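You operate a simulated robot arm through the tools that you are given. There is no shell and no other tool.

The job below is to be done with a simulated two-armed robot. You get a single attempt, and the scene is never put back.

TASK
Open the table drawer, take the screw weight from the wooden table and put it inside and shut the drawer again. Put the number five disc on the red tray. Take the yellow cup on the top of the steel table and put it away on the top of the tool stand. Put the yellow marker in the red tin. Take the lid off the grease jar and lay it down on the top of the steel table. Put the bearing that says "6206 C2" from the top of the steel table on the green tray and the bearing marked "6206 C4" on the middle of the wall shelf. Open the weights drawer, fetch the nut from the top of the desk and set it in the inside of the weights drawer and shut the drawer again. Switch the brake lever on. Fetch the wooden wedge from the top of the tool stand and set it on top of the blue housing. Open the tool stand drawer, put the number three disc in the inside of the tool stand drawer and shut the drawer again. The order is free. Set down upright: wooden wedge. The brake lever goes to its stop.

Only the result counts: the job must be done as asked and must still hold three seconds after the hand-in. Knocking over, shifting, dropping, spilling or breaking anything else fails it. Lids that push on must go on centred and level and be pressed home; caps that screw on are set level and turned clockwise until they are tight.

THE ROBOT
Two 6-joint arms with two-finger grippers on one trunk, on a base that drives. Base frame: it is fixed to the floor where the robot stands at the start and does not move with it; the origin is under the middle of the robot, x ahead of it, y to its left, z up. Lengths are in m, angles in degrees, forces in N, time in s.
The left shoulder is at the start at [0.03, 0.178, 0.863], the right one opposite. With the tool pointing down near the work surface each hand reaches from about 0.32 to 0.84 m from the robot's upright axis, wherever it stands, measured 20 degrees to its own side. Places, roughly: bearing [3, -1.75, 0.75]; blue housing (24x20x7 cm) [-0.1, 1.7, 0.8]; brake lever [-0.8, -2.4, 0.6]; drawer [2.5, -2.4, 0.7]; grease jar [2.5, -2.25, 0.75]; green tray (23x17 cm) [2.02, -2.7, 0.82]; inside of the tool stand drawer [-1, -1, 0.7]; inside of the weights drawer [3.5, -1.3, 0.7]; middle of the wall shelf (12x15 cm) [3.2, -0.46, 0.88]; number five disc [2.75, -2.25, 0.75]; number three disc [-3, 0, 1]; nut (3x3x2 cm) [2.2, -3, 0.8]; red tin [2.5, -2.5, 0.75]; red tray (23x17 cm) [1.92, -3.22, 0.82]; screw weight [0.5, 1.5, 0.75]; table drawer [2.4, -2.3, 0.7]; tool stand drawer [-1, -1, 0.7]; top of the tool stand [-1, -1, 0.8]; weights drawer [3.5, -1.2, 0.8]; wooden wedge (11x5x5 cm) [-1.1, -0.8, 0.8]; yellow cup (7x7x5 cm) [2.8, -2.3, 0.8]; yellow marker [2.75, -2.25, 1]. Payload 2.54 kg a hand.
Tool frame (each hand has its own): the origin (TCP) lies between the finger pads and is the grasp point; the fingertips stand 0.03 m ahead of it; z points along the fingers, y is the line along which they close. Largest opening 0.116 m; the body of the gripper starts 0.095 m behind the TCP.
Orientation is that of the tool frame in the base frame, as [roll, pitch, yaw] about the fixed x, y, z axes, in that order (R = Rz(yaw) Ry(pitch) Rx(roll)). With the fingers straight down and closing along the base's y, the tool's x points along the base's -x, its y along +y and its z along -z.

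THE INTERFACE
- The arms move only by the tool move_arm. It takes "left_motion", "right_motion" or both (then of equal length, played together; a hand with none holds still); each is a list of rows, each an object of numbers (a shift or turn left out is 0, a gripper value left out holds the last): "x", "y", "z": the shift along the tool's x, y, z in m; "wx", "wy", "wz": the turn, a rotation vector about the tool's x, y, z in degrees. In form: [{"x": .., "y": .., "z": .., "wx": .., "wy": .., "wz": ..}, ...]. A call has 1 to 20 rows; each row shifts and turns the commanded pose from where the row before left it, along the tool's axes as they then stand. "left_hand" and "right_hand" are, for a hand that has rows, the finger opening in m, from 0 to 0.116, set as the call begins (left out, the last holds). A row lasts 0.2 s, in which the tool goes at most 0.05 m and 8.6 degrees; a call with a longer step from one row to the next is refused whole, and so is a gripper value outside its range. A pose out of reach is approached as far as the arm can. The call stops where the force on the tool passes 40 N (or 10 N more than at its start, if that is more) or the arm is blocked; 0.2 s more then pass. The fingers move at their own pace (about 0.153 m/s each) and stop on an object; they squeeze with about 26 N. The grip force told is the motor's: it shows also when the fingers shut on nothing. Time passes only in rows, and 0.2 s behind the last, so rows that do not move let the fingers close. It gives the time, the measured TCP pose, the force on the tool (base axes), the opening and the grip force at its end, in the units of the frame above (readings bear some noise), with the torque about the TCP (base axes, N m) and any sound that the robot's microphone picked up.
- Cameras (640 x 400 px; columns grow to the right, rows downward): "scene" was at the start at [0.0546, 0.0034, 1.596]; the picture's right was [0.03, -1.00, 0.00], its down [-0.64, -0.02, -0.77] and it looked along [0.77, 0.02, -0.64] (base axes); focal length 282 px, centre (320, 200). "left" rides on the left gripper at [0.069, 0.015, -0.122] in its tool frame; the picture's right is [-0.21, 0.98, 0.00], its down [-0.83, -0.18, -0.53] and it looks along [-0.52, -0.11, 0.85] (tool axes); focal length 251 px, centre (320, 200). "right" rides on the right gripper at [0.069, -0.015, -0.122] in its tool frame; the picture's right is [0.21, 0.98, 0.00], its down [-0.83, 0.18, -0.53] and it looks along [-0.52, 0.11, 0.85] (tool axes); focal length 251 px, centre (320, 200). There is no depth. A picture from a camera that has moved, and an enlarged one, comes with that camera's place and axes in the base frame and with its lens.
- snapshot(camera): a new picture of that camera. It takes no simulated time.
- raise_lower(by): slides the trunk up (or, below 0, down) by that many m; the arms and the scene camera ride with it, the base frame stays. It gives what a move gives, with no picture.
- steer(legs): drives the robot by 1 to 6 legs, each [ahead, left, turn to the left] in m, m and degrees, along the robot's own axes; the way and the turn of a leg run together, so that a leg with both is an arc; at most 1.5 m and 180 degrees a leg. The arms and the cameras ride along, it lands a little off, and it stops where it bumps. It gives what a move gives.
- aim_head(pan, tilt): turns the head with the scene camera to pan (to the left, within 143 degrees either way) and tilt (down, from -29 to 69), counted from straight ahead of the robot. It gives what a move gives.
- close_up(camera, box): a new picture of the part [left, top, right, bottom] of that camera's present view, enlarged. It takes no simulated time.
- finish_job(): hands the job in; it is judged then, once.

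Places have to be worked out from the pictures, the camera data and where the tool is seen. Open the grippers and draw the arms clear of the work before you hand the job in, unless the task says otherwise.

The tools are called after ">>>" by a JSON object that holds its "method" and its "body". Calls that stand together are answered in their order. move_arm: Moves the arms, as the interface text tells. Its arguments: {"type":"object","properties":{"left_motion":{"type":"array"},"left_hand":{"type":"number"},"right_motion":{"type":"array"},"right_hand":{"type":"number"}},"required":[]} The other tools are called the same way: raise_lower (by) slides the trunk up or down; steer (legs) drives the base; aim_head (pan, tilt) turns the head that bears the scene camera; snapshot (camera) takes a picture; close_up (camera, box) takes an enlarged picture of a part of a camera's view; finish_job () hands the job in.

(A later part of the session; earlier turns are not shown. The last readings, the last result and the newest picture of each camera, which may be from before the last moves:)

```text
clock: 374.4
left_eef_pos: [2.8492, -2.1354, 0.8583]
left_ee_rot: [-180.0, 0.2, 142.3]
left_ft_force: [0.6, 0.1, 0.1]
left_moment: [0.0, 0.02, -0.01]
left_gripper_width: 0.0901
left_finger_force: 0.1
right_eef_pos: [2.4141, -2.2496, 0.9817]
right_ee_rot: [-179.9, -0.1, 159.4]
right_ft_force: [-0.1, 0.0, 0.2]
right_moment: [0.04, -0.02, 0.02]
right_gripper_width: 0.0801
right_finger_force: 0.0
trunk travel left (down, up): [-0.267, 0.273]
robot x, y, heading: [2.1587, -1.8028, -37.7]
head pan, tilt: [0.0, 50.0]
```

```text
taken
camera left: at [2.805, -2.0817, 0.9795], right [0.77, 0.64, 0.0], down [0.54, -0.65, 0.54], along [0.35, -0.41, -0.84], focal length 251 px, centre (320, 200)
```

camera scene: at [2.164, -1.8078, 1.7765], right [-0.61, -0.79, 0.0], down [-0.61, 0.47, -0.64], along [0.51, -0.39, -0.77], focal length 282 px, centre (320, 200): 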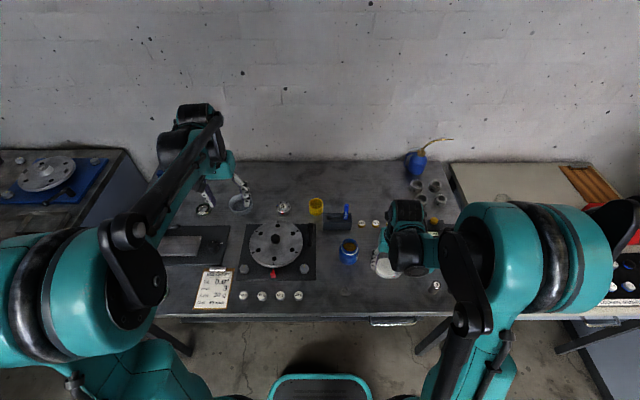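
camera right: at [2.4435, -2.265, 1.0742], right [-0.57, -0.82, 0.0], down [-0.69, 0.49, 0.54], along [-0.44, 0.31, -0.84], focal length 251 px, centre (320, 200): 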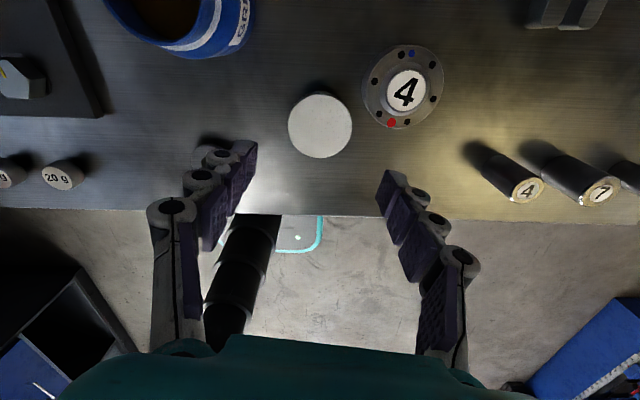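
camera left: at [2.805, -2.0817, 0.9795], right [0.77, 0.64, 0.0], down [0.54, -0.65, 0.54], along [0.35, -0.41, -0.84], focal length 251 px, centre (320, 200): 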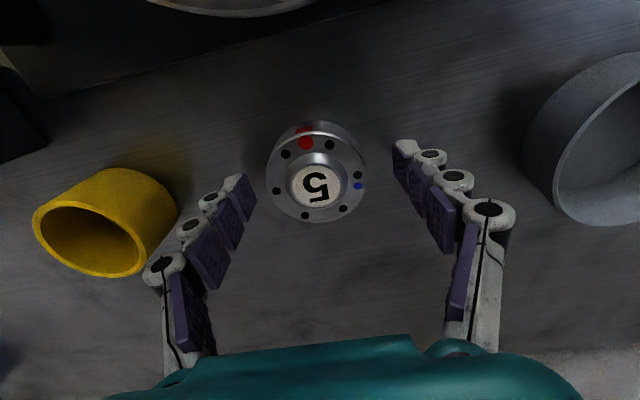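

The disc's top is at z≈0.828, so I go 1.2 cm lower and 8 mm forward, then grip.

>>> {"method": "move_arm", "body": {"left_motion": [{"x": -0.008, "y": -0.004, "z": 0.006}, {"z": 0.006}, {}]}}

>>> {"method": "move_arm", "body": {"left_motion": [{}, {}, {}, {}], "left_hand": 0.05}}

>>> {"method": "snapshot", "body": {"camera": "left"}}

```text
clock: 375.2
left_eef_pos: [2.8525, -2.1468, 0.8472]
left_ee_rot: [180.0, 0.3, 142.3]
left_ft_force: [-0.1, -0.7, 0.0]
left_moment: [0.0, 0.01, -0.01]
left_gripper_width: 0.09
left_finger_force: 0.1
right_eef_pos: [2.4146, -2.2495, 0.982]
right_ee_rot: [-180.0, -0.3, 159.4]
right_ft_force: [0.4, 0.9, -0.1]
right_moment: [0.02, -0.01, 0.03]
right_gripper_width: 0.08
right_finger_force: 0.0
trunk travel left (down, up): [-0.267, 0.273]
robot x, y, heading: [2.1556, -1.8001, -37.9]
head pan, tilt: [0.0, 50.0]
```

```text
clock: 376.2
left_eef_pos: [2.8541, -2.1449, 0.8483]
left_ee_rot: [179.8, 0.4, 142.3]
left_ft_force: [6.0, 1.0, 12.4]
left_moment: [0.14, 0.1, -0.09]
left_gripper_width: 0.0611
left_finger_force: 26.0
right_eef_pos: [2.4135, -2.2485, 0.982]
right_ee_rot: [-179.8, -0.1, 159.5]
right_ft_force: [1.1, -1.3, -0.1]
right_moment: [0.05, 0.03, 0.0]
right_gripper_width: 0.0799
right_finger_force: 0.1
trunk travel left (down, up): [-0.267, 0.273]
robot x, y, heading: [2.1582, -1.8026, -37.8]
head pan, tilt: [0.0, 50.0]
```

```text
taken
camera left: at [2.8087, -2.0899, 0.9692], right [0.77, 0.64, 0.0], down [0.54, -0.65, 0.54], along [0.35, -0.41, -0.84], focal length 251 px, centre (320, 200)
```

left: 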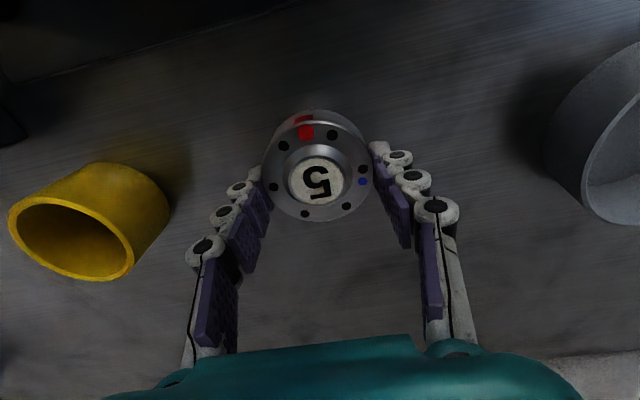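

Disc 5 is gripped (61 mm). I lift it.

>>> {"method": "move_arm", "body": {"left_motion": [{"z": -0.01}, {"z": -0.03}, {"z": -0.05}, {"z": -0.05}, {"z": -0.05}, {"z": -0.05}, {}]}}

>>> {"method": "snapshot", "body": {"camera": "left"}}

```text
clock: 377.9
left_eef_pos: [2.8535, -2.1455, 1.0882]
left_ee_rot: [180.0, 0.3, 142.3]
left_ft_force: [1.0, -0.1, -2.5]
left_moment: [-0.03, 0.04, 0.02]
left_gripper_width: 0.0615
left_finger_force: 26.1
right_eef_pos: [2.4151, -2.2497, 0.9803]
right_ee_rot: [-179.9, -0.2, 159.5]
right_ft_force: [0.6, 0.5, -0.2]
right_moment: [-0.02, 0.01, -0.01]
right_gripper_width: 0.0799
right_finger_force: 0.0
trunk travel left (down, up): [-0.267, 0.273]
robot x, y, heading: [2.1564, -1.8056, -37.7]
head pan, tilt: [0.0, 50.0]
```

```text
taken
camera left: at [2.8096, -2.09, 1.209], right [0.77, 0.64, 0.0], down [0.54, -0.65, 0.54], along [0.35, -0.41, -0.84], focal length 251 px, centre (320, 200)
```

left: 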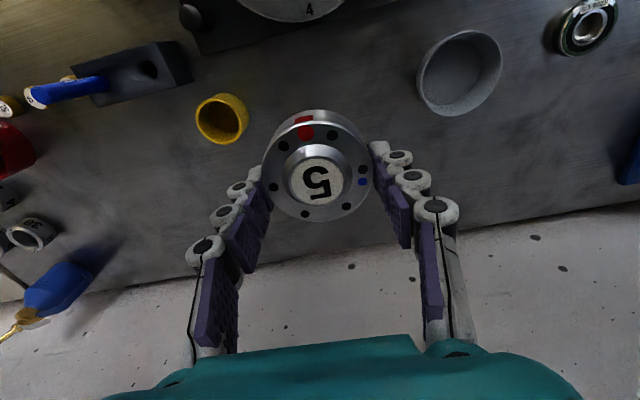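

Disc 5 is held. Before going to the desk I also pick bearing C2 with the right hand: I retract both hands a bit and drive left along the table.

>>> {"method": "move_arm", "body": {"left_motion": [{"x": 0.05}, {"x": 0.05}, {"x": 0.05}, {"x": 0.05}, {"x": 0.05}, {}], "right_motion": [{"z": -0.04, "wz": 6}, {"z": -0.04, "wz": 6}, {"wz": 5}, {}, {}, {}], "right_hand": 0.09}}

>>> {"method": "steer", "body": {"legs": [[-0.2, 0, 0], [0, 0.68, 0]]}}

>>> {"method": "snapshot", "body": {"camera": "right"}}

>>> {"method": "snapshot", "body": {"camera": "scene"}}

```text
clock: 379.2
left_eef_pos: [2.656, -1.9933, 1.0844]
left_ee_rot: [-179.9, 0.3, 142.3]
left_ft_force: [0.7, 0.2, -1.8]
left_moment: [-0.01, 0.03, 0.01]
left_gripper_width: 0.0616
left_finger_force: 26.1
right_eef_pos: [2.4156, -2.2511, 1.0599]
right_ee_rot: [-179.8, -0.2, 142.4]
right_ft_force: [0.4, -0.1, 0.3]
right_moment: [0.05, 0.03, 0.01]
right_gripper_width: 0.09
right_finger_force: 0.1
trunk travel left (down, up): [-0.267, 0.273]
robot x, y, heading: [2.1625, -1.8064, -37.6]
head pan, tilt: [0.0, 50.0]
```

```text
clock: 384.2
left_eef_pos: [2.9195, -1.3285, 1.0843]
left_ee_rot: [179.9, 0.3, 141.9]
left_ft_force: [-0.3, 0.1, -1.9]
left_moment: [-0.06, -0.02, 0.06]
left_gripper_width: 0.061
left_finger_force: 25.8
right_eef_pos: [2.6763, -1.5855, 1.0601]
right_ee_rot: [-179.8, -0.2, 142.1]
right_ft_force: [0.6, -0.3, 1.0]
right_moment: [-0.03, 0.03, -0.01]
right_gripper_width: 0.0897
right_finger_force: 0.0
trunk travel left (down, up): [-0.267, 0.273]
robot x, y, heading: [2.4266, -1.1366, -38.3]
head pan, tilt: [0.0, 50.0]
```

```text
taken
camera right: at [2.6144, -1.5527, 1.1838], right [0.43, 0.9, 0.0], down [0.77, -0.36, 0.53], along [0.48, -0.23, -0.85], focal length 251 px, centre (320, 200)
```

right: 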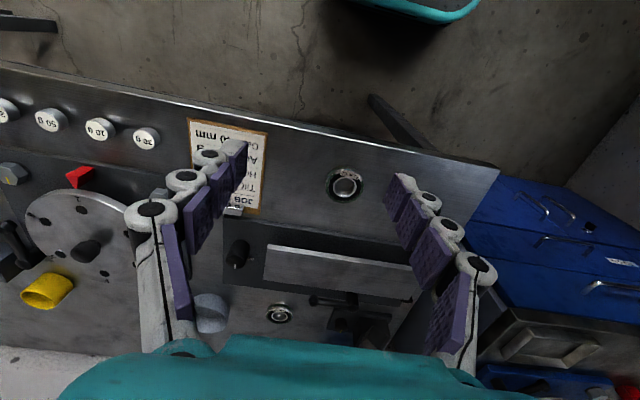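

```text
taken
camera scene: at [2.4589, -1.1638, 1.7736], right [-0.62, -0.79, 0.0], down [-0.6, 0.47, -0.64], along [0.51, -0.4, -0.77], focal length 282 px, centre (320, 200)
```

scene: 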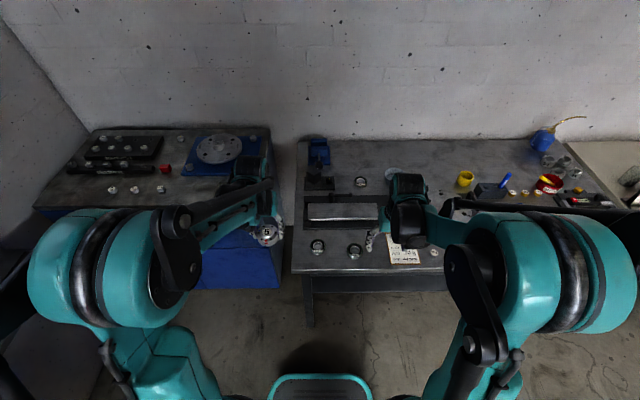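

>>> {"method": "close_up", "body": {"camera": "scene", "box": [295, 230, 385, 270]}}

>>> {"method": "close_up", "body": {"camera": "right", "box": [300, 150, 390, 220]}}

```text
7.11 times, centred on (340, 250) of scene
camera zoom: at [2.4589, -1.1638, 1.7736], right [-0.62, -0.79, 0.0], down [-0.6, 0.47, -0.64], along [0.51, -0.4, -0.77], focal length 2007 px, centre (178, -156)
```

zoom: 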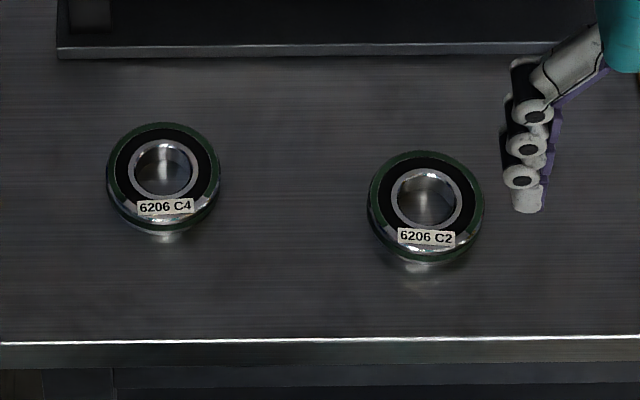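

```text
5.71 times, centred on (345, 185) of right
camera zoom: at [2.6144, -1.5527, 1.1838], right [0.43, 0.9, 0.0], down [0.77, -0.36, 0.53], along [0.48, -0.23, -0.85], focal length 1437 px, centre (177, 286)
```

zoom: 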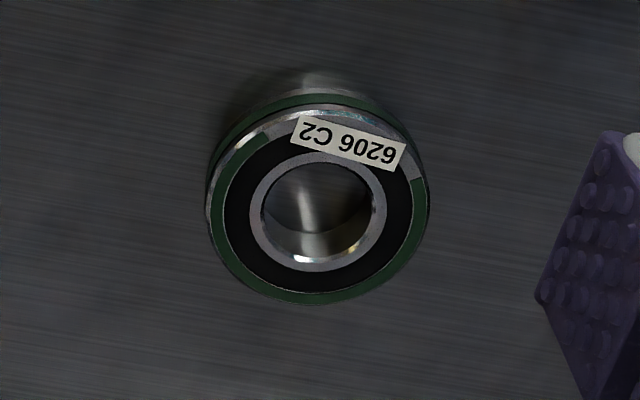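

That's C2, right of C4. I move the right hand above it and descend part-way.

>>> {"method": "move_arm", "body": {"right_motion": [{"x": -0.039, "y": 0.0217}, {"x": -0.039, "y": 0.0217}, {"x": -0.039, "y": 0.0217}, {"z": 0.05}, {"z": 0.05}, {"z": 0.04}, {}]}}

>>> {"method": "snapshot", "body": {"camera": "right"}}

```text
clock: 385.8
left_eef_pos: [2.9188, -1.3284, 1.0845]
left_ee_rot: [-180.0, 0.4, 141.9]
left_ft_force: [-0.1, -0.7, -2.8]
left_moment: [-0.02, -0.01, -0.03]
left_gripper_width: 0.0615
left_finger_force: 25.9
right_eef_pos: [2.8073, -1.6068, 0.9185]
right_ee_rot: [-179.8, -0.2, 142.1]
right_ft_force: [0.5, 0.2, -0.5]
right_moment: [-0.02, 0.01, 0.01]
right_gripper_width: 0.0899
right_finger_force: 0.1
trunk travel left (down, up): [-0.267, 0.273]
robot x, y, heading: [2.4222, -1.1373, -37.9]
head pan, tilt: [0.0, 50.0]
```

```text
taken
camera right: at [2.7452, -1.5738, 1.0418], right [0.43, 0.9, 0.0], down [0.77, -0.36, 0.53], along [0.48, -0.23, -0.85], focal length 251 px, centre (320, 200)
```

right: 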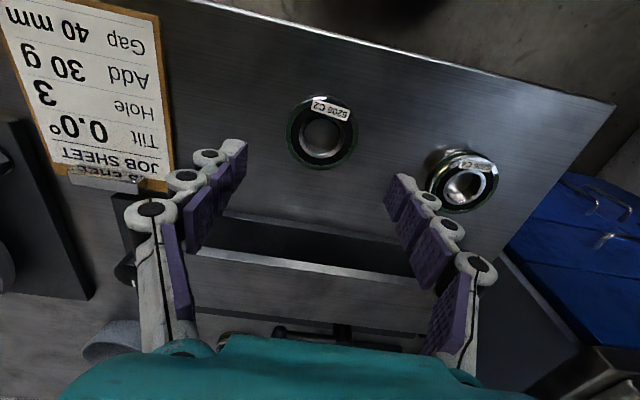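

Centred. I descend to z≈0.852 and grip C2.

>>> {"method": "move_arm", "body": {"right_motion": [{"x": 0.002, "z": 0.03}, {"z": 0.025}, {"z": 0.012}, {}]}}

>>> {"method": "move_arm", "body": {"right_motion": [{}, {}, {}, {}], "right_hand": 0.05}}

>>> {"method": "snapshot", "body": {"camera": "right"}}

```text
clock: 386.8
left_eef_pos: [2.919, -1.3284, 1.0836]
left_ee_rot: [-180.0, 0.4, 141.8]
left_ft_force: [-0.2, 0.7, -2.2]
left_moment: [-0.03, 0.0, -0.01]
left_gripper_width: 0.0614
left_finger_force: 25.5
right_eef_pos: [2.8069, -1.6055, 0.854]
right_ee_rot: [-179.8, -0.3, 142.0]
right_ft_force: [0.1, 0.3, 0.4]
right_moment: [0.03, -0.03, 0.0]
right_gripper_width: 0.09
right_finger_force: 0.0
trunk travel left (down, up): [-0.267, 0.273]
robot x, y, heading: [2.4195, -1.1361, -38.2]
head pan, tilt: [0.0, 50.0]
```

```text
clock: 387.8
left_eef_pos: [2.9186, -1.3277, 1.0838]
left_ee_rot: [179.9, 0.3, 141.9]
left_ft_force: [-0.5, 0.6, -2.1]
left_moment: [0.02, 0.0, -0.01]
left_gripper_width: 0.0613
left_finger_force: 26.2
right_eef_pos: [2.8065, -1.605, 0.8536]
right_ee_rot: [-179.7, -0.1, 142.1]
right_ft_force: [0.2, -1.3, 2.6]
right_moment: [0.07, -0.09, 0.01]
right_gripper_width: 0.0612
right_finger_force: 25.4
trunk travel left (down, up): [-0.267, 0.273]
robot x, y, heading: [2.4211, -1.1362, -37.9]
head pan, tilt: [0.0, 50.0]
```

```text
taken
camera right: at [2.7452, -1.5735, 0.9767], right [0.43, 0.9, 0.0], down [0.77, -0.36, 0.53], along [0.48, -0.23, -0.85], focal length 251 px, centre (320, 200)
```

right: 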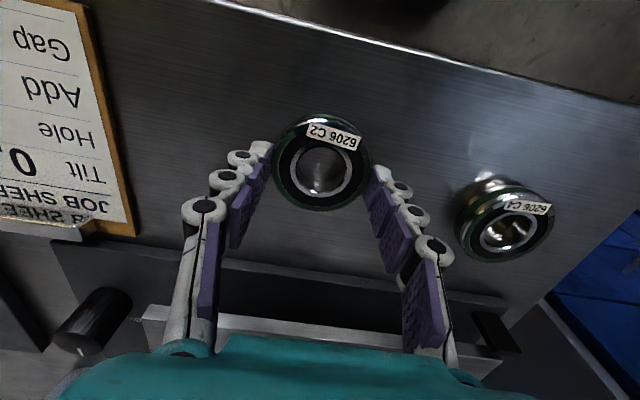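

C2 is gripped. I lift it and drive along to the desk with the green tray.

>>> {"method": "move_arm", "body": {"right_motion": [{"z": -0.01}, {"z": -0.04}, {"z": -0.05}, {"z": -0.05}, {"z": -0.05}, {"z": -0.05}, {}]}}

>>> {"method": "steer", "body": {"legs": [[0, -1.3, 0]]}}

>>> {"method": "aim_head", "body": {"pan": -10, "tilt": 50}}

>>> {"method": "snapshot", "body": {"camera": "scene"}}

>>> {"method": "snapshot", "body": {"camera": "right"}}

```text
clock: 389.4
left_eef_pos: [2.9194, -1.33, 1.0833]
left_ee_rot: [179.9, 0.3, 141.9]
left_ft_force: [0.2, 0.2, -2.6]
left_moment: [0.01, -0.02, -0.01]
left_gripper_width: 0.0614
left_finger_force: 26.1
right_eef_pos: [2.8088, -1.604, 1.1011]
right_ee_rot: [-179.8, -0.3, 142.1]
right_ft_force: [0.7, 0.4, -2.5]
right_moment: [0.0, 0.01, 0.01]
right_gripper_width: 0.0611
right_finger_force: 25.8
trunk travel left (down, up): [-0.267, 0.273]
robot x, y, heading: [2.4225, -1.1373, -38.1]
head pan, tilt: [0.0, 50.0]
```

```text
clock: 395.9
left_eef_pos: [2.1135, -2.3488, 1.0842]
left_ee_rot: [179.9, 0.4, 141.2]
left_ft_force: [-0.2, -0.8, -1.1]
left_moment: [-0.01, 0.01, 0.0]
left_gripper_width: 0.0614
left_finger_force: 25.8
right_eef_pos: [1.9996, -2.6228, 1.1003]
right_ee_rot: [-179.8, -0.1, 141.6]
right_ft_force: [0.2, -0.9, -2.0]
right_moment: [-0.02, 0.0, -0.01]
right_gripper_width: 0.0612
right_finger_force: 25.7
trunk travel left (down, up): [-0.267, 0.273]
robot x, y, heading: [1.6185, -2.1535, -39.0]
head pan, tilt: [0.0, 50.0]
```

```text
clock: 396.7
left_eef_pos: [2.1139, -2.3493, 1.0838]
left_ee_rot: [180.0, 0.3, 141.3]
left_ft_force: [0.5, -0.4, -1.5]
left_moment: [-0.01, -0.01, -0.01]
left_gripper_width: 0.0614
left_finger_force: 25.7
right_eef_pos: [2.0004, -2.6242, 1.102]
right_ee_rot: [-179.7, -0.2, 141.5]
right_ft_force: [0.1, 0.3, -1.3]
right_moment: [-0.07, 0.02, -0.03]
right_gripper_width: 0.0611
right_finger_force: 25.9
trunk travel left (down, up): [-0.267, 0.273]
robot x, y, heading: [1.6198, -2.1516, -38.6]
head pan, tilt: [-10.0, 50.0]
```

```text
taken
camera scene: at [1.6465, -2.1895, 1.7735], right [-0.75, -0.66, 0.0], down [-0.51, 0.57, -0.64], along [0.42, -0.48, -0.77], focal length 282 px, centre (320, 200)
```

scene: 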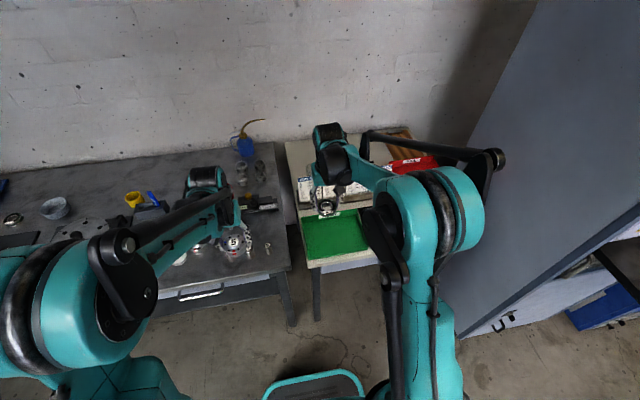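

```text
taken
camera right: at [1.9388, -2.5908, 1.2239], right [0.44, 0.9, 0.0], down [0.76, -0.37, 0.53], along [0.48, -0.24, -0.85], focal length 251 px, centre (320, 200)
```

right: 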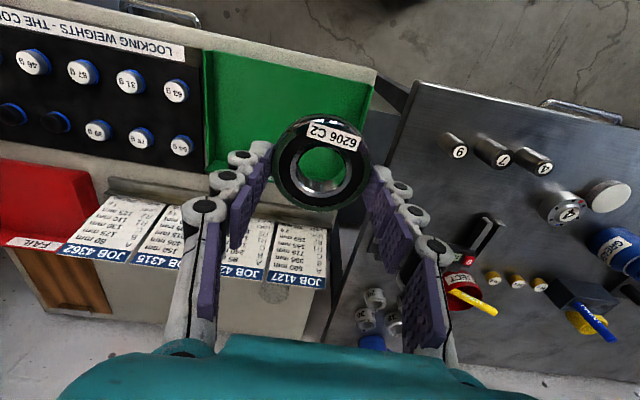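

I see the green tray below; its centre is about 6 cm ahead and 5 cm right of the hand. I move there and descend close to the tray floor.

>>> {"method": "move_arm", "body": {"right_motion": [{"x": -0.03, "y": -0.025}, {"x": -0.03, "y": -0.025}, {"z": 0.05}, {"z": 0.05}, {"z": 0.05}, {"z": 0.05}, {}]}}

>>> {"method": "snapshot", "body": {"camera": "right"}}

```text
clock: 398.3
left_eef_pos: [2.114, -2.3483, 1.0848]
left_ee_rot: [180.0, 0.3, 141.3]
left_ft_force: [-0.2, 0.1, -2.5]
left_moment: [-0.01, 0.0, 0.0]
left_gripper_width: 0.0614
left_finger_force: 26.2
right_eef_pos: [2.0153, -2.7, 0.8995]
right_ee_rot: [-179.9, -0.1, 141.4]
right_ft_force: [0.8, -0.1, -2.0]
right_moment: [-0.02, -0.01, 0.02]
right_gripper_width: 0.061
right_finger_force: 26.3
trunk travel left (down, up): [-0.267, 0.273]
robot x, y, heading: [1.6195, -2.1502, -38.6]
head pan, tilt: [-10.0, 50.0]
```

```text
taken
camera right: at [1.9531, -2.667, 1.0235], right [0.44, 0.9, 0.0], down [0.76, -0.37, 0.53], along [0.48, -0.24, -0.85], focal length 251 px, centre (320, 200)
```

right: 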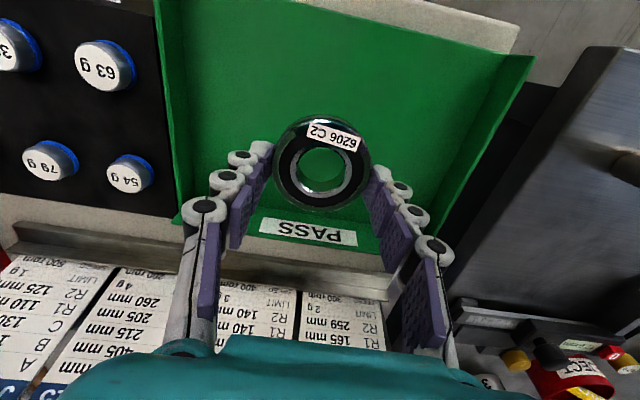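

The bearing is over the tray. I shift 1.5 cm back (away from the cards) and lower in steps to contact.

>>> {"method": "move_arm", "body": {"right_motion": [{"x": 0.015, "z": 0.015}, {"z": 0.01}, {}]}}

>>> {"method": "move_arm", "body": {"right_motion": [{"z": 0.005}, {}]}}

>>> {"method": "move_arm", "body": {"right_motion": [{"z": 0.004}, {}]}}

>>> {"method": "move_arm", "body": {"right_motion": [{"z": 0.004}, {}]}}

```text
clock: 399.1
left_eef_pos: [2.1129, -2.3493, 1.0852]
left_ee_rot: [-180.0, 0.3, 141.3]
left_ft_force: [0.3, 0.3, -2.6]
left_moment: [-0.05, -0.02, -0.05]
left_gripper_width: 0.0614
left_finger_force: 26.1
right_eef_pos: [2.0031, -2.6901, 0.8739]
right_ee_rot: [-179.8, 0.0, 141.5]
right_ft_force: [0.1, 0.6, -2.6]
right_moment: [0.0, -0.05, -0.01]
right_gripper_width: 0.0612
right_finger_force: 25.9
trunk travel left (down, up): [-0.267, 0.273]
robot x, y, heading: [1.6179, -2.1475, -38.7]
head pan, tilt: [-10.0, 50.0]
```

```text
clock: 399.7
left_eef_pos: [2.1139, -2.3492, 1.0841]
left_ee_rot: [179.9, 0.3, 141.3]
left_ft_force: [0.2, -0.3, -2.3]
left_moment: [0.0, -0.01, -0.01]
left_gripper_width: 0.0613
left_finger_force: 26.0
right_eef_pos: [2.004, -2.6904, 0.869]
right_ee_rot: [-179.9, 0.0, 141.4]
right_ft_force: [-0.4, -0.3, -2.0]
right_moment: [-0.01, 0.0, 0.02]
right_gripper_width: 0.0611
right_finger_force: 26.0
trunk travel left (down, up): [-0.267, 0.273]
robot x, y, heading: [1.6189, -2.1532, -38.6]
head pan, tilt: [-10.0, 50.0]
```

```text
clock: 400.3
left_eef_pos: [2.1138, -2.3499, 1.0838]
left_ee_rot: [-179.9, 0.2, 141.4]
left_ft_force: [-0.8, -0.1, -2.5]
left_moment: [0.01, -0.01, 0.0]
left_gripper_width: 0.0616
left_finger_force: 26.0
right_eef_pos: [2.0028, -2.6902, 0.8646]
right_ee_rot: [-179.8, -0.1, 141.6]
right_ft_force: [-0.2, -0.5, -2.4]
right_moment: [0.01, 0.01, -0.02]
right_gripper_width: 0.0613
right_finger_force: 26.1
trunk travel left (down, up): [-0.267, 0.273]
robot x, y, heading: [1.6192, -2.1521, -38.7]
head pan, tilt: [-10.0, 50.0]
```

```text
clock: 400.9
left_eef_pos: [2.1141, -2.3486, 1.0858]
left_ee_rot: [-180.0, 0.3, 141.3]
left_ft_force: [0.1, 0.3, -1.4]
left_moment: [0.0, -0.01, -0.03]
left_gripper_width: 0.061
left_finger_force: 25.9
right_eef_pos: [2.0037, -2.6904, 0.8613]
right_ee_rot: [-179.8, -0.2, 141.5]
right_ft_force: [0.5, 0.2, -2.4]
right_moment: [-0.01, 0.0, 0.01]
right_gripper_width: 0.0613
right_finger_force: 26.1
trunk travel left (down, up): [-0.267, 0.273]
robot x, y, heading: [1.618, -2.1524, -38.6]
head pan, tilt: [-10.0, 50.0]
```

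>>> {"method": "move_arm", "body": {"right_motion": [{"z": 0.004}, {}]}}

>>> {"method": "move_arm", "body": {"right_motion": [{"z": 0.004}, {}]}}

>>> {"method": "move_arm", "body": {"right_motion": [{"z": 0.004}, {}]}}

>>> {"method": "move_arm", "body": {"right_motion": [{"z": 0.004}, {}]}}

```text
clock: 401.5
left_eef_pos: [2.1134, -2.3497, 1.0845]
left_ee_rot: [180.0, 0.3, 141.2]
left_ft_force: [0.7, -0.6, -2.9]
left_moment: [0.0, 0.01, -0.01]
left_gripper_width: 0.0613
left_finger_force: 26.0
right_eef_pos: [2.0039, -2.6916, 0.8581]
right_ee_rot: [-179.8, 0.0, 141.6]
right_ft_force: [0.1, -0.9, -1.9]
right_moment: [0.01, -0.02, 0.01]
right_gripper_width: 0.061
right_finger_force: 26.1
trunk travel left (down, up): [-0.267, 0.273]
robot x, y, heading: [1.6183, -2.1494, -39.0]
head pan, tilt: [-10.0, 50.0]
```

```text
clock: 402.1
left_eef_pos: [2.1139, -2.3494, 1.0845]
left_ee_rot: [-179.9, 0.3, 141.3]
left_ft_force: [-0.7, -0.8, -2.1]
left_moment: [0.0, -0.01, 0.05]
left_gripper_width: 0.0612
left_finger_force: 25.9
right_eef_pos: [2.0033, -2.6911, 0.8537]
right_ee_rot: [-179.7, -0.1, 141.5]
right_ft_force: [0.2, -0.4, -1.9]
right_moment: [0.0, -0.03, 0.02]
right_gripper_width: 0.0608
right_finger_force: 26.3
trunk travel left (down, up): [-0.267, 0.273]
robot x, y, heading: [1.6205, -2.1501, -38.6]
head pan, tilt: [-10.0, 50.0]
```

```text
clock: 402.7
left_eef_pos: [2.1141, -2.3493, 1.0845]
left_ee_rot: [-179.9, 0.3, 141.4]
left_ft_force: [0.8, 0.1, -1.7]
left_moment: [0.0, 0.0, 0.02]
left_gripper_width: 0.0615
left_finger_force: 26.4
right_eef_pos: [2.0046, -2.6917, 0.8499]
right_ee_rot: [-179.9, -0.2, 141.5]
right_ft_force: [-1.3, 0.7, -1.5]
right_moment: [0.01, -0.02, 0.0]
right_gripper_width: 0.0613
right_finger_force: 26.2
trunk travel left (down, up): [-0.267, 0.273]
robot x, y, heading: [1.621, -2.1535, -38.8]
head pan, tilt: [-10.0, 50.0]
```

```text
clock: 403.3
left_eef_pos: [2.1143, -2.3503, 1.0848]
left_ee_rot: [180.0, 0.3, 141.4]
left_ft_force: [-0.2, 0.0, -1.3]
left_moment: [-0.01, 0.0, -0.01]
left_gripper_width: 0.0615
left_finger_force: 26.6
right_eef_pos: [2.0044, -2.6914, 0.8458]
right_ee_rot: [-179.9, -0.1, 141.6]
right_ft_force: [-0.5, -0.2, -2.4]
right_moment: [0.01, -0.03, 0.01]
right_gripper_width: 0.0612
right_finger_force: 26.1
trunk travel left (down, up): [-0.267, 0.273]
robot x, y, heading: [1.6196, -2.1457, -38.8]
head pan, tilt: [-10.0, 50.0]
```

>>> {"method": "snapshot", "body": {"camera": "right"}}

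>>> {"method": "close_up", "body": {"camera": "scene", "box": [280, 180, 400, 280]}}

```text
taken
camera right: at [1.942, -2.6582, 0.9696], right [0.44, 0.9, 0.0], down [0.76, -0.37, 0.53], along [0.48, -0.24, -0.85], focal length 251 px, centre (320, 200)
```

right: 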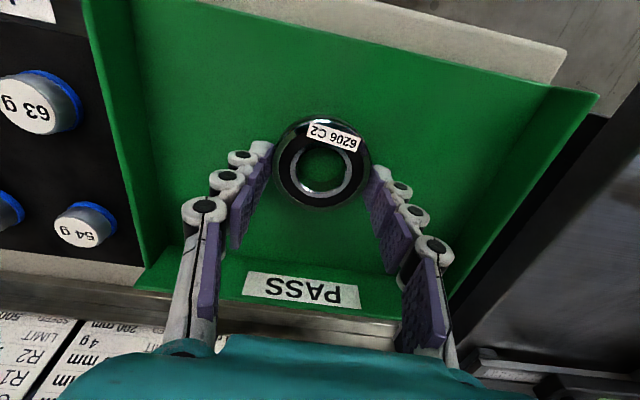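

```text
4.00 times, centred on (340, 230) of scene
camera zoom: at [1.6463, -2.1896, 1.7735], right [-0.75, -0.66, 0.0], down [-0.51, 0.58, -0.64], along [0.42, -0.48, -0.77], focal length 1129 px, centre (240, 80)
```

zoom: 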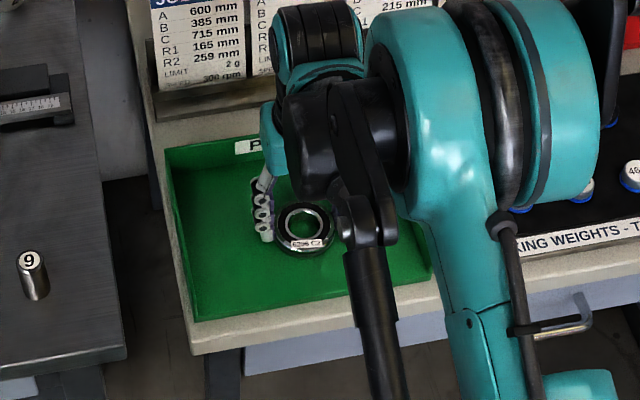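

Still a couple of centimetres to go; I continue down in steps.

>>> {"method": "move_arm", "body": {"right_motion": [{"z": 0.006}, {"z": 0.004}, {}]}}

>>> {"method": "move_arm", "body": {"right_motion": [{"z": 0.004}, {}]}}

>>> {"method": "move_arm", "body": {"right_motion": [{"z": 0.004}, {}]}}

>>> {"method": "move_arm", "body": {"right_motion": [{"z": 0.004}, {}]}}

```text
clock: 404.1
left_eef_pos: [2.1126, -2.3468, 1.0849]
left_ee_rot: [-180.0, 0.4, 141.2]
left_ft_force: [0.9, 0.5, -2.2]
left_moment: [-0.02, 0.01, 0.01]
left_gripper_width: 0.0615
left_finger_force: 26.4
right_eef_pos: [2.0029, -2.6898, 0.8396]
right_ee_rot: [-179.9, -0.1, 141.5]
right_ft_force: [-2.4, 3.9, 20.7]
right_moment: [0.63, -0.27, 0.12]
right_gripper_width: 0.061
right_finger_force: 25.9
trunk travel left (down, up): [-0.267, 0.273]
robot x, y, heading: [1.6177, -2.1504, -38.5]
head pan, tilt: [-10.0, 50.0]
stopped in row 3 (right hand): the force on the tool passed its limit at 42 N (the readings are from after the stop); the commanded pose is now the measured one
```

```text
clock: 404.4
left_eef_pos: [2.1132, -2.3482, 1.0852]
left_ee_rot: [-180.0, 0.4, 141.2]
left_ft_force: [-0.2, -0.3, -1.6]
left_moment: [0.01, 0.01, -0.01]
left_gripper_width: 0.0613
left_finger_force: 25.9
right_eef_pos: [2.003, -2.6904, 0.8395]
right_ee_rot: [-179.9, 0.0, 141.6]
right_ft_force: [-5.0, 4.6, 25.5]
right_moment: [0.76, -0.26, 0.09]
right_gripper_width: 0.0614
right_finger_force: 26.3
trunk travel left (down, up): [-0.267, 0.273]
robot x, y, heading: [1.6191, -2.1517, -38.4]
head pan, tilt: [-10.0, 50.0]
stopped in row 1 (right hand): the force on the tool passed its limit at 45 N (the readings are from after the stop); the commanded pose is now the measured one
```

```text
clock: 404.8
left_eef_pos: [2.1127, -2.3476, 1.0847]
left_ee_rot: [-180.0, 0.5, 141.3]
left_ft_force: [0.5, 0.2, -1.9]
left_moment: [-0.02, -0.02, -0.01]
left_gripper_width: 0.0615
left_finger_force: 25.9
right_eef_pos: [2.0027, -2.6898, 0.8395]
right_ee_rot: [-179.9, 0.0, 141.7]
right_ft_force: [-6.1, 6.5, 27.5]
right_moment: [0.73, -0.25, 0.08]
right_gripper_width: 0.061
right_finger_force: 26.2
trunk travel left (down, up): [-0.267, 0.273]
robot x, y, heading: [1.6199, -2.1536, -38.9]
head pan, tilt: [-10.0, 50.0]
stopped in row 1 (right hand): the force on the tool passed its limit at 48 N (the readings are from after the stop); the commanded pose is now the measured one
```

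```text
clock: 405.1
left_eef_pos: [2.1141, -2.3465, 1.0845]
left_ee_rot: [-180.0, 0.5, 141.3]
left_ft_force: [0.1, -0.5, -2.5]
left_moment: [-0.02, -0.03, 0.02]
left_gripper_width: 0.0613
left_finger_force: 25.8
right_eef_pos: [2.003, -2.69, 0.8397]
right_ee_rot: [-179.9, 0.0, 141.6]
right_ft_force: [-5.9, 6.9, 27.4]
right_moment: [0.71, -0.23, 0.1]
right_gripper_width: 0.0611
right_finger_force: 26.2
trunk travel left (down, up): [-0.267, 0.273]
robot x, y, heading: [1.6163, -2.1519, -38.8]
head pan, tilt: [-10.0, 50.0]
stopped in row 1 (right hand): the force on the tool passed its limit at 46 N (the readings are from after the stop); the commanded pose is now the measured one
```

Firm contact. I relax 4 mm, open, and lift away.

>>> {"method": "move_arm", "body": {"right_motion": [{"z": -0.004}, {}]}}

>>> {"method": "move_arm", "body": {"right_motion": [{}, {}, {}], "right_hand": 0.085}}

>>> {"method": "move_arm", "body": {"right_motion": [{"z": -0.02}, {"z": -0.04}, {"z": -0.05}, {"z": -0.05}, {"z": -0.05}, {}]}}

>>> {"method": "snapshot", "body": {"camera": "right"}}

```text
clock: 405.7
left_eef_pos: [2.1135, -2.3493, 1.0832]
left_ee_rot: [179.9, 0.4, 141.3]
left_ft_force: [-0.3, -0.1, -2.7]
left_moment: [-0.03, -0.02, 0.01]
left_gripper_width: 0.0612
left_finger_force: 26.1
right_eef_pos: [2.004, -2.6929, 0.84]
right_ee_rot: [-179.8, 0.1, 141.6]
right_ft_force: [0.2, -0.3, -1.6]
right_moment: [0.03, -0.02, 0.01]
right_gripper_width: 0.0606
right_finger_force: 25.8
trunk travel left (down, up): [-0.267, 0.273]
robot x, y, heading: [1.6196, -2.1493, -38.7]
head pan, tilt: [-10.0, 50.0]
```

```text
clock: 406.5
left_eef_pos: [2.1138, -2.3489, 1.0837]
left_ee_rot: [179.9, 0.3, 141.3]
left_ft_force: [0.8, 0.6, -1.8]
left_moment: [-0.04, 0.04, 0.04]
left_gripper_width: 0.0614
left_finger_force: 26.2
right_eef_pos: [2.0034, -2.6932, 0.8408]
right_ee_rot: [-179.9, 0.0, 141.7]
right_ft_force: [0.6, 0.1, 0.8]
right_moment: [0.01, 0.01, 0.04]
right_gripper_width: 0.0854
right_finger_force: 0.0
trunk travel left (down, up): [-0.267, 0.273]
robot x, y, heading: [1.6203, -2.148, -38.8]
head pan, tilt: [-10.0, 50.0]
```

```text
clock: 407.9
left_eef_pos: [2.1141, -2.3496, 1.0839]
left_ee_rot: [179.8, 0.3, 141.3]
left_ft_force: [0.4, 1.2, -1.5]
left_moment: [0.01, -0.01, 0.04]
left_gripper_width: 0.0613
left_finger_force: 26.5
right_eef_pos: [2.0028, -2.6931, 1.0512]
right_ee_rot: [-179.9, 0.0, 141.5]
right_ft_force: [0.1, 0.5, 0.3]
right_moment: [0.03, 0.03, -0.02]
right_gripper_width: 0.0851
right_finger_force: 0.0
trunk travel left (down, up): [-0.267, 0.273]
robot x, y, heading: [1.6173, -2.149, -38.7]
head pan, tilt: [-10.0, 50.0]
```

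```text
taken
camera right: at [1.9412, -2.6608, 1.175], right [0.44, 0.9, 0.0], down [0.76, -0.37, 0.53], along [0.48, -0.24, -0.85], focal length 251 px, centre (320, 200)
```

right: 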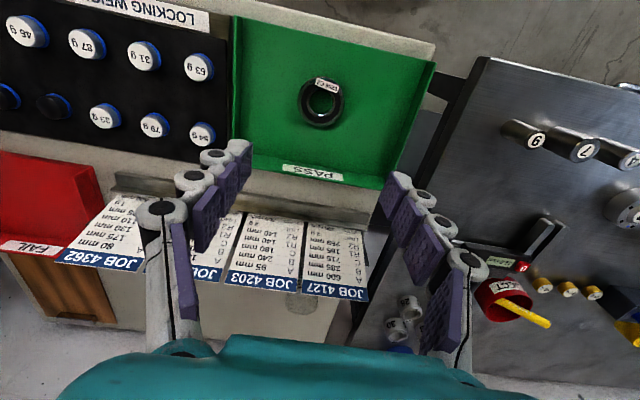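

C2 lies in the green tray. For disc 5 I drive ahead/right and turn 40° right so that the left hand faces the red tray.

>>> {"method": "steer", "body": {"legs": [[0.18, -0.3, 0], [0.0, 0, -38]]}}

>>> {"method": "snapshot", "body": {"camera": "left"}}

>>> {"method": "aim_head", "body": {"pan": 10, "tilt": 50}}

>>> {"method": "snapshot", "body": {"camera": "scene"}}

```text
clock: 411.7
left_eef_pos: [1.878, -2.9306, 1.0844]
left_ee_rot: [-179.9, 0.3, 107.8]
left_ft_force: [-0.7, 0.6, -1.7]
left_moment: [-0.02, -0.02, 0.04]
left_gripper_width: 0.0615
left_finger_force: 25.9
right_eef_pos: [1.607, -3.153, 1.0536]
right_ee_rot: [179.6, -0.1, 109.2]
right_ft_force: [4.0, 5.8, 0.8]
right_moment: [-0.32, 0.31, -0.23]
right_gripper_width: 0.0818
right_finger_force: 0.1
trunk travel left (down, up): [-0.267, 0.273]
robot x, y, heading: [1.5735, -2.4918, -72.0]
head pan, tilt: [-10.0, 50.0]
stopped in leg 2: the force on the tool passed its limit at 80 N (the readings are from after the stop); the commanded pose is now the measured one
```

```text
taken
camera left: at [1.8722, -2.859, 1.2059], right [1.0, 0.1, 0.0], down [0.08, -0.84, 0.54], along [0.05, -0.54, -0.84], focal length 251 px, centre (320, 200)
```

left: 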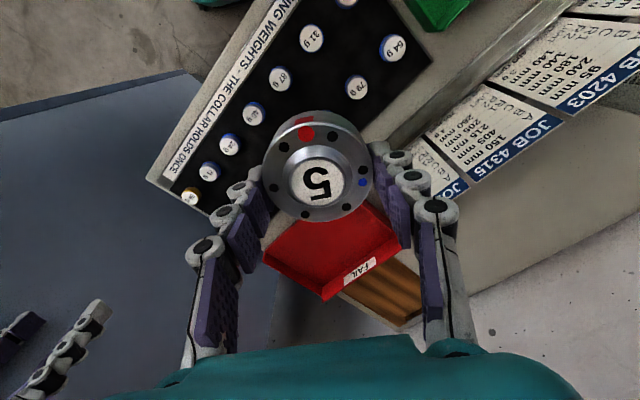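

```text
clock: 412.5
left_eef_pos: [1.8777, -2.9288, 1.0845]
left_ee_rot: [180.0, 0.4, 107.9]
left_ft_force: [0.4, 0.7, -2.6]
left_moment: [-0.02, 0.01, 0.03]
left_gripper_width: 0.0616
left_finger_force: 25.8
right_eef_pos: [1.606, -3.1525, 1.0535]
right_ee_rot: [179.6, 0.0, 109.2]
right_ft_force: [5.2, 8.1, 3.9]
right_moment: [-0.44, 0.51, -0.32]
right_gripper_width: 0.0815
right_finger_force: 0.0
trunk travel left (down, up): [-0.267, 0.273]
robot x, y, heading: [1.5722, -2.4948, -72.1]
head pan, tilt: [10.0, 50.0]
```

```text
taken
camera scene: at [1.6009, -2.5308, 1.7736], right [-0.88, -0.47, 0.0], down [-0.36, 0.68, -0.64], along [0.3, -0.57, -0.77], focal length 282 px, centre (320, 200)
```

scene: 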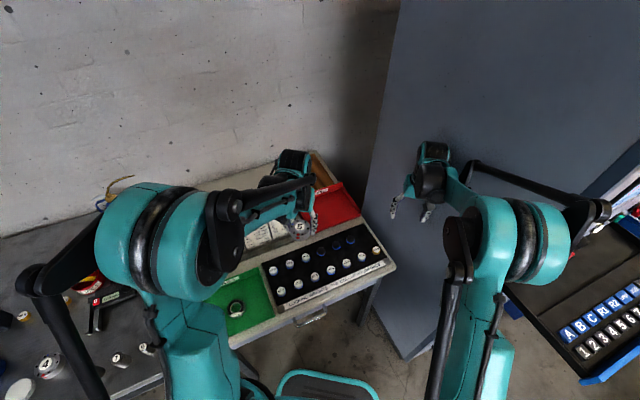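

The right hand touched the tall cabinet while turning. I retract the right hand, then finish the turn.

>>> {"method": "move_arm", "body": {"right_motion": [{"x": 0.05}, {"x": 0.05}, {"x": 0.05}, {"x": 0.05}, {"x": 0.03, "z": -0.03}, {}]}}

>>> {"method": "close_up", "body": {"camera": "scene", "box": [200, 140, 400, 330]}}

```text
clock: 413.9
left_eef_pos: [1.8786, -2.932, 1.0835]
left_ee_rot: [180.0, 0.2, 108.0]
left_ft_force: [0.4, -0.5, -3.2]
left_moment: [-0.01, 0.02, 0.02]
left_gripper_width: 0.0614
left_finger_force: 26.0
right_eef_pos: [1.5311, -2.9364, 1.0814]
right_ee_rot: [179.7, -0.2, 109.1]
right_ft_force: [0.3, -1.3, -1.1]
right_moment: [0.02, 0.02, 0.0]
right_gripper_width: 0.0852
right_finger_force: 0.1
trunk travel left (down, up): [-0.267, 0.273]
robot x, y, heading: [1.5763, -2.4936, -72.1]
head pan, tilt: [10.0, 50.0]
```

```text
2.11 times, centred on (300, 235) of scene
camera zoom: at [1.6003, -2.5344, 1.7735], right [-0.88, -0.47, 0.0], down [-0.36, 0.68, -0.64], along [0.3, -0.57, -0.77], focal length 594 px, centre (362, 126)
```

zoom: 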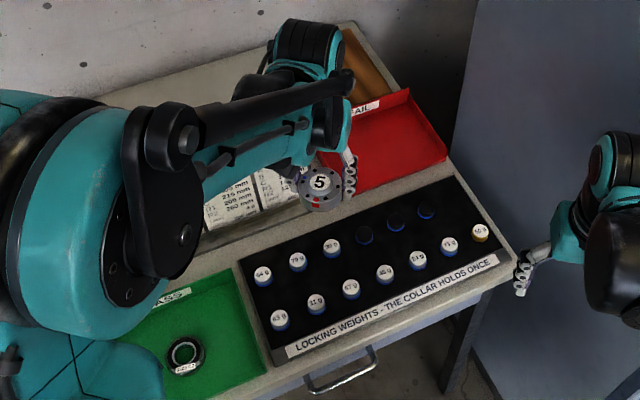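

I drive 6 cm ahead, then extend the left hand over the red tray at height and look.

>>> {"method": "steer", "body": {"legs": [[0.06, 0, 0]]}}

>>> {"method": "move_arm", "body": {"left_motion": [{"x": -0.045, "y": -0.009}, {"x": -0.045, "y": -0.009}, {"x": -0.045, "y": -0.009}, {"x": -0.045, "y": -0.009}, {"x": -0.045, "y": -0.009}, {}]}}

>>> {"method": "snapshot", "body": {"camera": "left"}}

```text
clock: 414.9
left_eef_pos: [1.8961, -2.9911, 1.0837]
left_ee_rot: [-179.9, 0.2, 107.9]
left_ft_force: [-0.3, -0.4, -2.6]
left_moment: [0.02, 0.03, 0.03]
left_gripper_width: 0.0613
left_finger_force: 26.5
right_eef_pos: [1.5498, -2.9956, 1.0819]
right_ee_rot: [179.6, -0.2, 109.2]
right_ft_force: [0.4, 0.0, 0.0]
right_moment: [0.07, 0.03, 0.0]
right_gripper_width: 0.0851
right_finger_force: 0.1
trunk travel left (down, up): [-0.267, 0.273]
robot x, y, heading: [1.5899, -2.5506, -72.1]
head pan, tilt: [10.0, 50.0]
```

```text
clock: 416.3
left_eef_pos: [1.9234, -3.2178, 1.0864]
left_ee_rot: [-180.0, 0.4, 107.8]
left_ft_force: [-0.8, -0.7, -2.2]
left_moment: [-0.08, 0.01, -0.01]
left_gripper_width: 0.0613
left_finger_force: 26.0
right_eef_pos: [1.5495, -2.9922, 1.0836]
right_ee_rot: [179.6, -0.1, 109.1]
right_ft_force: [-0.7, 0.9, 0.8]
right_moment: [-0.06, 0.0, -0.01]
right_gripper_width: 0.085
right_finger_force: 0.0
trunk travel left (down, up): [-0.267, 0.273]
robot x, y, heading: [1.5919, -2.552, -72.2]
head pan, tilt: [10.0, 50.0]
```

```text
taken
camera left: at [1.9178, -3.1453, 1.2078], right [1.0, 0.1, 0.0], down [0.08, -0.84, 0.54], along [0.05, -0.54, -0.84], focal length 251 px, centre (320, 200)
```

left: 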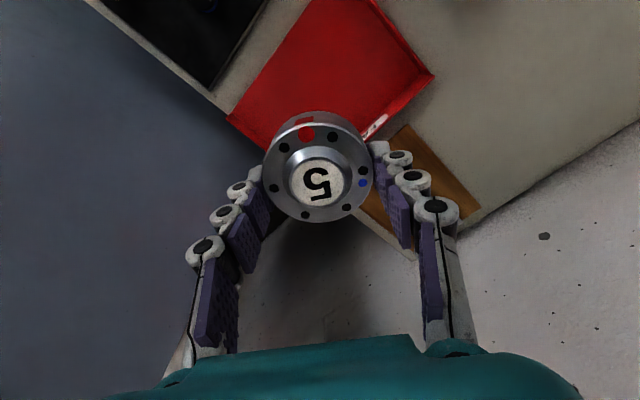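

The hand is over the rear part of the red tray; I shift 3 cm back and 1.5 cm left, descend to just above the floor and look.

>>> {"method": "move_arm", "body": {"left_motion": [{"x": 0.03, "y": 0.012}, {"z": 0.05}, {"z": 0.05}, {"z": 0.05}, {"z": 0.05}, {}]}}

>>> {"method": "snapshot", "body": {"camera": "left"}}

```text
clock: 417.7
left_eef_pos: [1.9265, -3.1857, 0.8846]
left_ee_rot: [-180.0, 0.4, 107.9]
left_ft_force: [0.8, -0.5, -1.3]
left_moment: [-0.03, -0.05, -0.03]
left_gripper_width: 0.0614
left_finger_force: 26.1
right_eef_pos: [1.5494, -2.9922, 1.0826]
right_ee_rot: [179.5, -0.1, 109.1]
right_ft_force: [0.4, 0.2, -0.1]
right_moment: [-0.04, -0.02, 0.02]
right_gripper_width: 0.0849
right_finger_force: 0.0
trunk travel left (down, up): [-0.267, 0.273]
robot x, y, heading: [1.594, -2.5521, -71.9]
head pan, tilt: [10.0, 50.0]
```

```text
taken
camera left: at [1.9194, -3.1142, 1.0062], right [1.0, 0.1, 0.0], down [0.08, -0.84, 0.54], along [0.05, -0.54, -0.84], focal length 251 px, centre (320, 200)
```

left: 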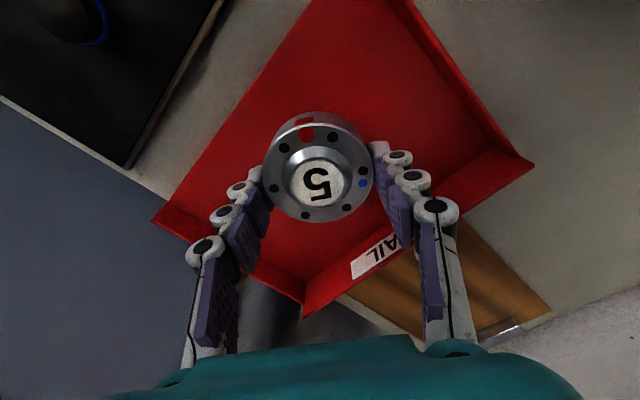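

Disc 5 is over the tray's middle. I lower 3 cm, then step gently to contact.

>>> {"method": "move_arm", "body": {"left_motion": [{"z": 0.02}, {"z": 0.015}, {}]}}

>>> {"method": "move_arm", "body": {"left_motion": [{"z": 0.005}, {}]}}

>>> {"method": "move_arm", "body": {"left_motion": [{"z": 0.004}, {}]}}

```text
clock: 418.5
left_eef_pos: [1.9241, -3.1865, 0.8504]
left_ee_rot: [-180.0, 0.4, 107.9]
left_ft_force: [0.5, 0.4, -1.8]
left_moment: [0.03, -0.03, 0.01]
left_gripper_width: 0.0618
left_finger_force: 25.9
right_eef_pos: [1.5493, -2.9937, 1.0839]
right_ee_rot: [179.6, 0.0, 109.2]
right_ft_force: [-1.1, -1.0, 0.2]
right_moment: [0.0, 0.01, 0.01]
right_gripper_width: 0.0849
right_finger_force: 0.1
trunk travel left (down, up): [-0.267, 0.273]
robot x, y, heading: [1.5922, -2.5503, -72.1]
head pan, tilt: [10.0, 50.0]
```

```text
clock: 419.1
left_eef_pos: [1.9242, -3.1861, 0.845]
left_ee_rot: [-180.0, 0.5, 107.9]
left_ft_force: [0.4, 0.7, -3.3]
left_moment: [-0.01, -0.01, 0.01]
left_gripper_width: 0.0612
left_finger_force: 26.2
right_eef_pos: [1.5497, -2.9938, 1.082]
right_ee_rot: [179.7, 0.1, 109.0]
right_ft_force: [1.2, -0.1, 0.1]
right_moment: [0.0, -0.04, 0.01]
right_gripper_width: 0.0849
right_finger_force: 0.0
trunk travel left (down, up): [-0.267, 0.273]
robot x, y, heading: [1.5931, -2.5543, -71.8]
head pan, tilt: [10.0, 50.0]
```

```text
clock: 419.7
left_eef_pos: [1.9243, -3.1854, 0.8413]
left_ee_rot: [-180.0, 0.4, 108.0]
left_ft_force: [0.1, 0.0, -1.8]
left_moment: [-0.03, 0.02, -0.01]
left_gripper_width: 0.0613
left_finger_force: 26.0
right_eef_pos: [1.5505, -2.993, 1.0823]
right_ee_rot: [179.7, 0.0, 109.1]
right_ft_force: [0.0, -0.2, 0.2]
right_moment: [-0.01, -0.01, -0.02]
right_gripper_width: 0.085
right_finger_force: 0.0
trunk travel left (down, up): [-0.267, 0.273]
robot x, y, heading: [1.5912, -2.5505, -71.9]
head pan, tilt: [10.0, 50.0]
```

>>> {"method": "move_arm", "body": {"left_motion": [{"z": 0.004}, {}]}}

>>> {"method": "move_arm", "body": {"left_motion": [{"z": 0.003}, {}]}}

```text
clock: 420.3
left_eef_pos: [1.924, -3.1864, 0.8402]
left_ee_rot: [179.9, 0.7, 107.9]
left_ft_force: [3.4, -10.7, 31.0]
left_moment: [0.26, 0.35, 0.03]
left_gripper_width: 0.0616
left_finger_force: 25.9
right_eef_pos: [1.5481, -2.9918, 1.0842]
right_ee_rot: [179.6, 0.2, 109.1]
right_ft_force: [-1.0, 0.1, -0.3]
right_moment: [0.0, -0.03, -0.01]
right_gripper_width: 0.0847
right_finger_force: 0.0
trunk travel left (down, up): [-0.267, 0.273]
robot x, y, heading: [1.5922, -2.5515, -72.0]
head pan, tilt: [10.0, 50.0]
```

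```text
clock: 420.6
left_eef_pos: [1.9239, -3.1871, 0.8398]
left_ee_rot: [180.0, 0.4, 108.0]
left_ft_force: [-2.1, 4.6, 18.4]
left_moment: [0.24, 0.24, 0.03]
left_gripper_width: 0.0614
left_finger_force: 25.9
right_eef_pos: [1.5489, -2.9923, 1.0837]
right_ee_rot: [179.5, 0.1, 109.1]
right_ft_force: [1.2, -0.7, 0.4]
right_moment: [0.02, 0.0, -0.01]
right_gripper_width: 0.0853
right_finger_force: 0.1
trunk travel left (down, up): [-0.267, 0.273]
robot x, y, heading: [1.5927, -2.5501, -72.3]
head pan, tilt: [10.0, 50.0]
stopped in row 1 (left hand): the force on the tool passed its limit at 48 N (the readings are from after the stop); the commanded pose is now the measured one
```

Contact. I relax 3 mm, open the hand and lift off.

>>> {"method": "move_arm", "body": {"left_motion": [{"z": -0.003}, {}]}}

>>> {"method": "move_arm", "body": {"left_motion": [{}, {}, {}], "left_hand": 0.09}}

>>> {"method": "move_arm", "body": {"left_motion": [{"z": -0.02}, {"z": -0.04}, {"z": -0.05}, {"z": -0.05}, {"z": -0.05}, {}]}}

>>> {"method": "snapshot", "body": {"camera": "left"}}

>>> {"method": "snapshot", "body": {"camera": "scene"}}

```text
clock: 421.2
left_eef_pos: [1.9258, -3.1873, 0.8398]
left_ee_rot: [180.0, 0.5, 108.0]
left_ft_force: [-0.8, -0.2, -2.7]
left_moment: [-0.02, 0.02, 0.0]
left_gripper_width: 0.0615
left_finger_force: 26.2
right_eef_pos: [1.5508, -2.9943, 1.0828]
right_ee_rot: [179.6, -0.1, 109.0]
right_ft_force: [0.3, 0.3, -0.2]
right_moment: [0.0, 0.0, -0.01]
right_gripper_width: 0.0851
right_finger_force: 0.0
trunk travel left (down, up): [-0.267, 0.273]
robot x, y, heading: [1.5936, -2.5481, -71.9]
head pan, tilt: [10.0, 50.0]
```

```text
clock: 422.0
left_eef_pos: [1.9255, -3.1882, 0.8405]
left_ee_rot: [180.0, 0.6, 107.9]
left_ft_force: [-0.3, -0.3, 0.2]
left_moment: [0.01, 0.0, 0.03]
left_gripper_width: 0.09
left_finger_force: 0.1
right_eef_pos: [1.5494, -2.9929, 1.0832]
right_ee_rot: [179.6, 0.1, 109.1]
right_ft_force: [-0.4, -0.2, -0.1]
right_moment: [0.01, -0.01, 0.0]
right_gripper_width: 0.0851
right_finger_force: 0.0
trunk travel left (down, up): [-0.267, 0.273]
robot x, y, heading: [1.5911, -2.5497, -72.0]
head pan, tilt: [10.0, 50.0]
```

```text
clock: 423.4
left_eef_pos: [1.9265, -3.1859, 1.052]
left_ee_rot: [-180.0, 0.3, 107.9]
left_ft_force: [0.5, -0.3, -0.2]
left_moment: [0.02, 0.0, 0.0]
left_gripper_width: 0.09
left_finger_force: 0.0
right_eef_pos: [1.5512, -2.9941, 1.0822]
right_ee_rot: [179.6, 0.0, 109.1]
right_ft_force: [0.8, -0.5, 0.2]
right_moment: [0.01, 0.01, -0.03]
right_gripper_width: 0.0851
right_finger_force: 0.2
trunk travel left (down, up): [-0.267, 0.273]
robot x, y, heading: [1.5915, -2.5529, -72.0]
head pan, tilt: [10.0, 50.0]
```

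```text
taken
camera left: at [1.9207, -3.1146, 1.1724], right [1.0, 0.1, 0.0], down [0.08, -0.84, 0.54], along [0.05, -0.54, -0.84], focal length 251 px, centre (320, 200)
```

left: 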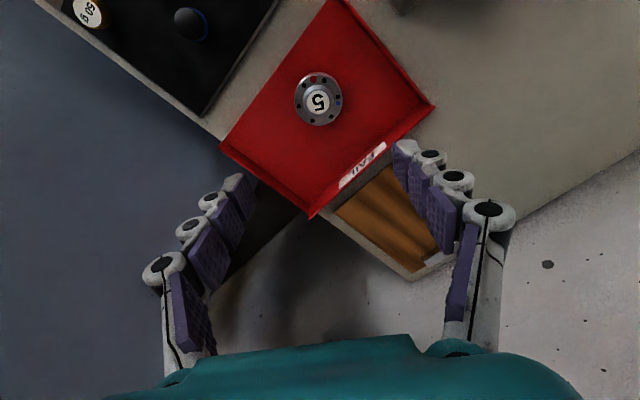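

```text
taken
camera scene: at [1.6188, -2.5912, 1.7735], right [-0.88, -0.47, 0.0], down [-0.36, 0.68, -0.64], along [0.3, -0.57, -0.77], focal length 282 px, centre (320, 200)
```

scene: 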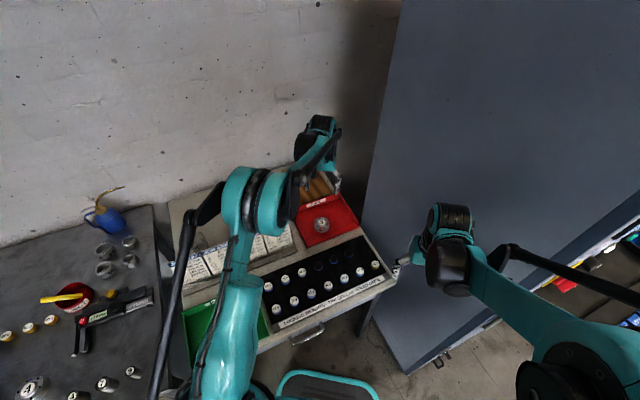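

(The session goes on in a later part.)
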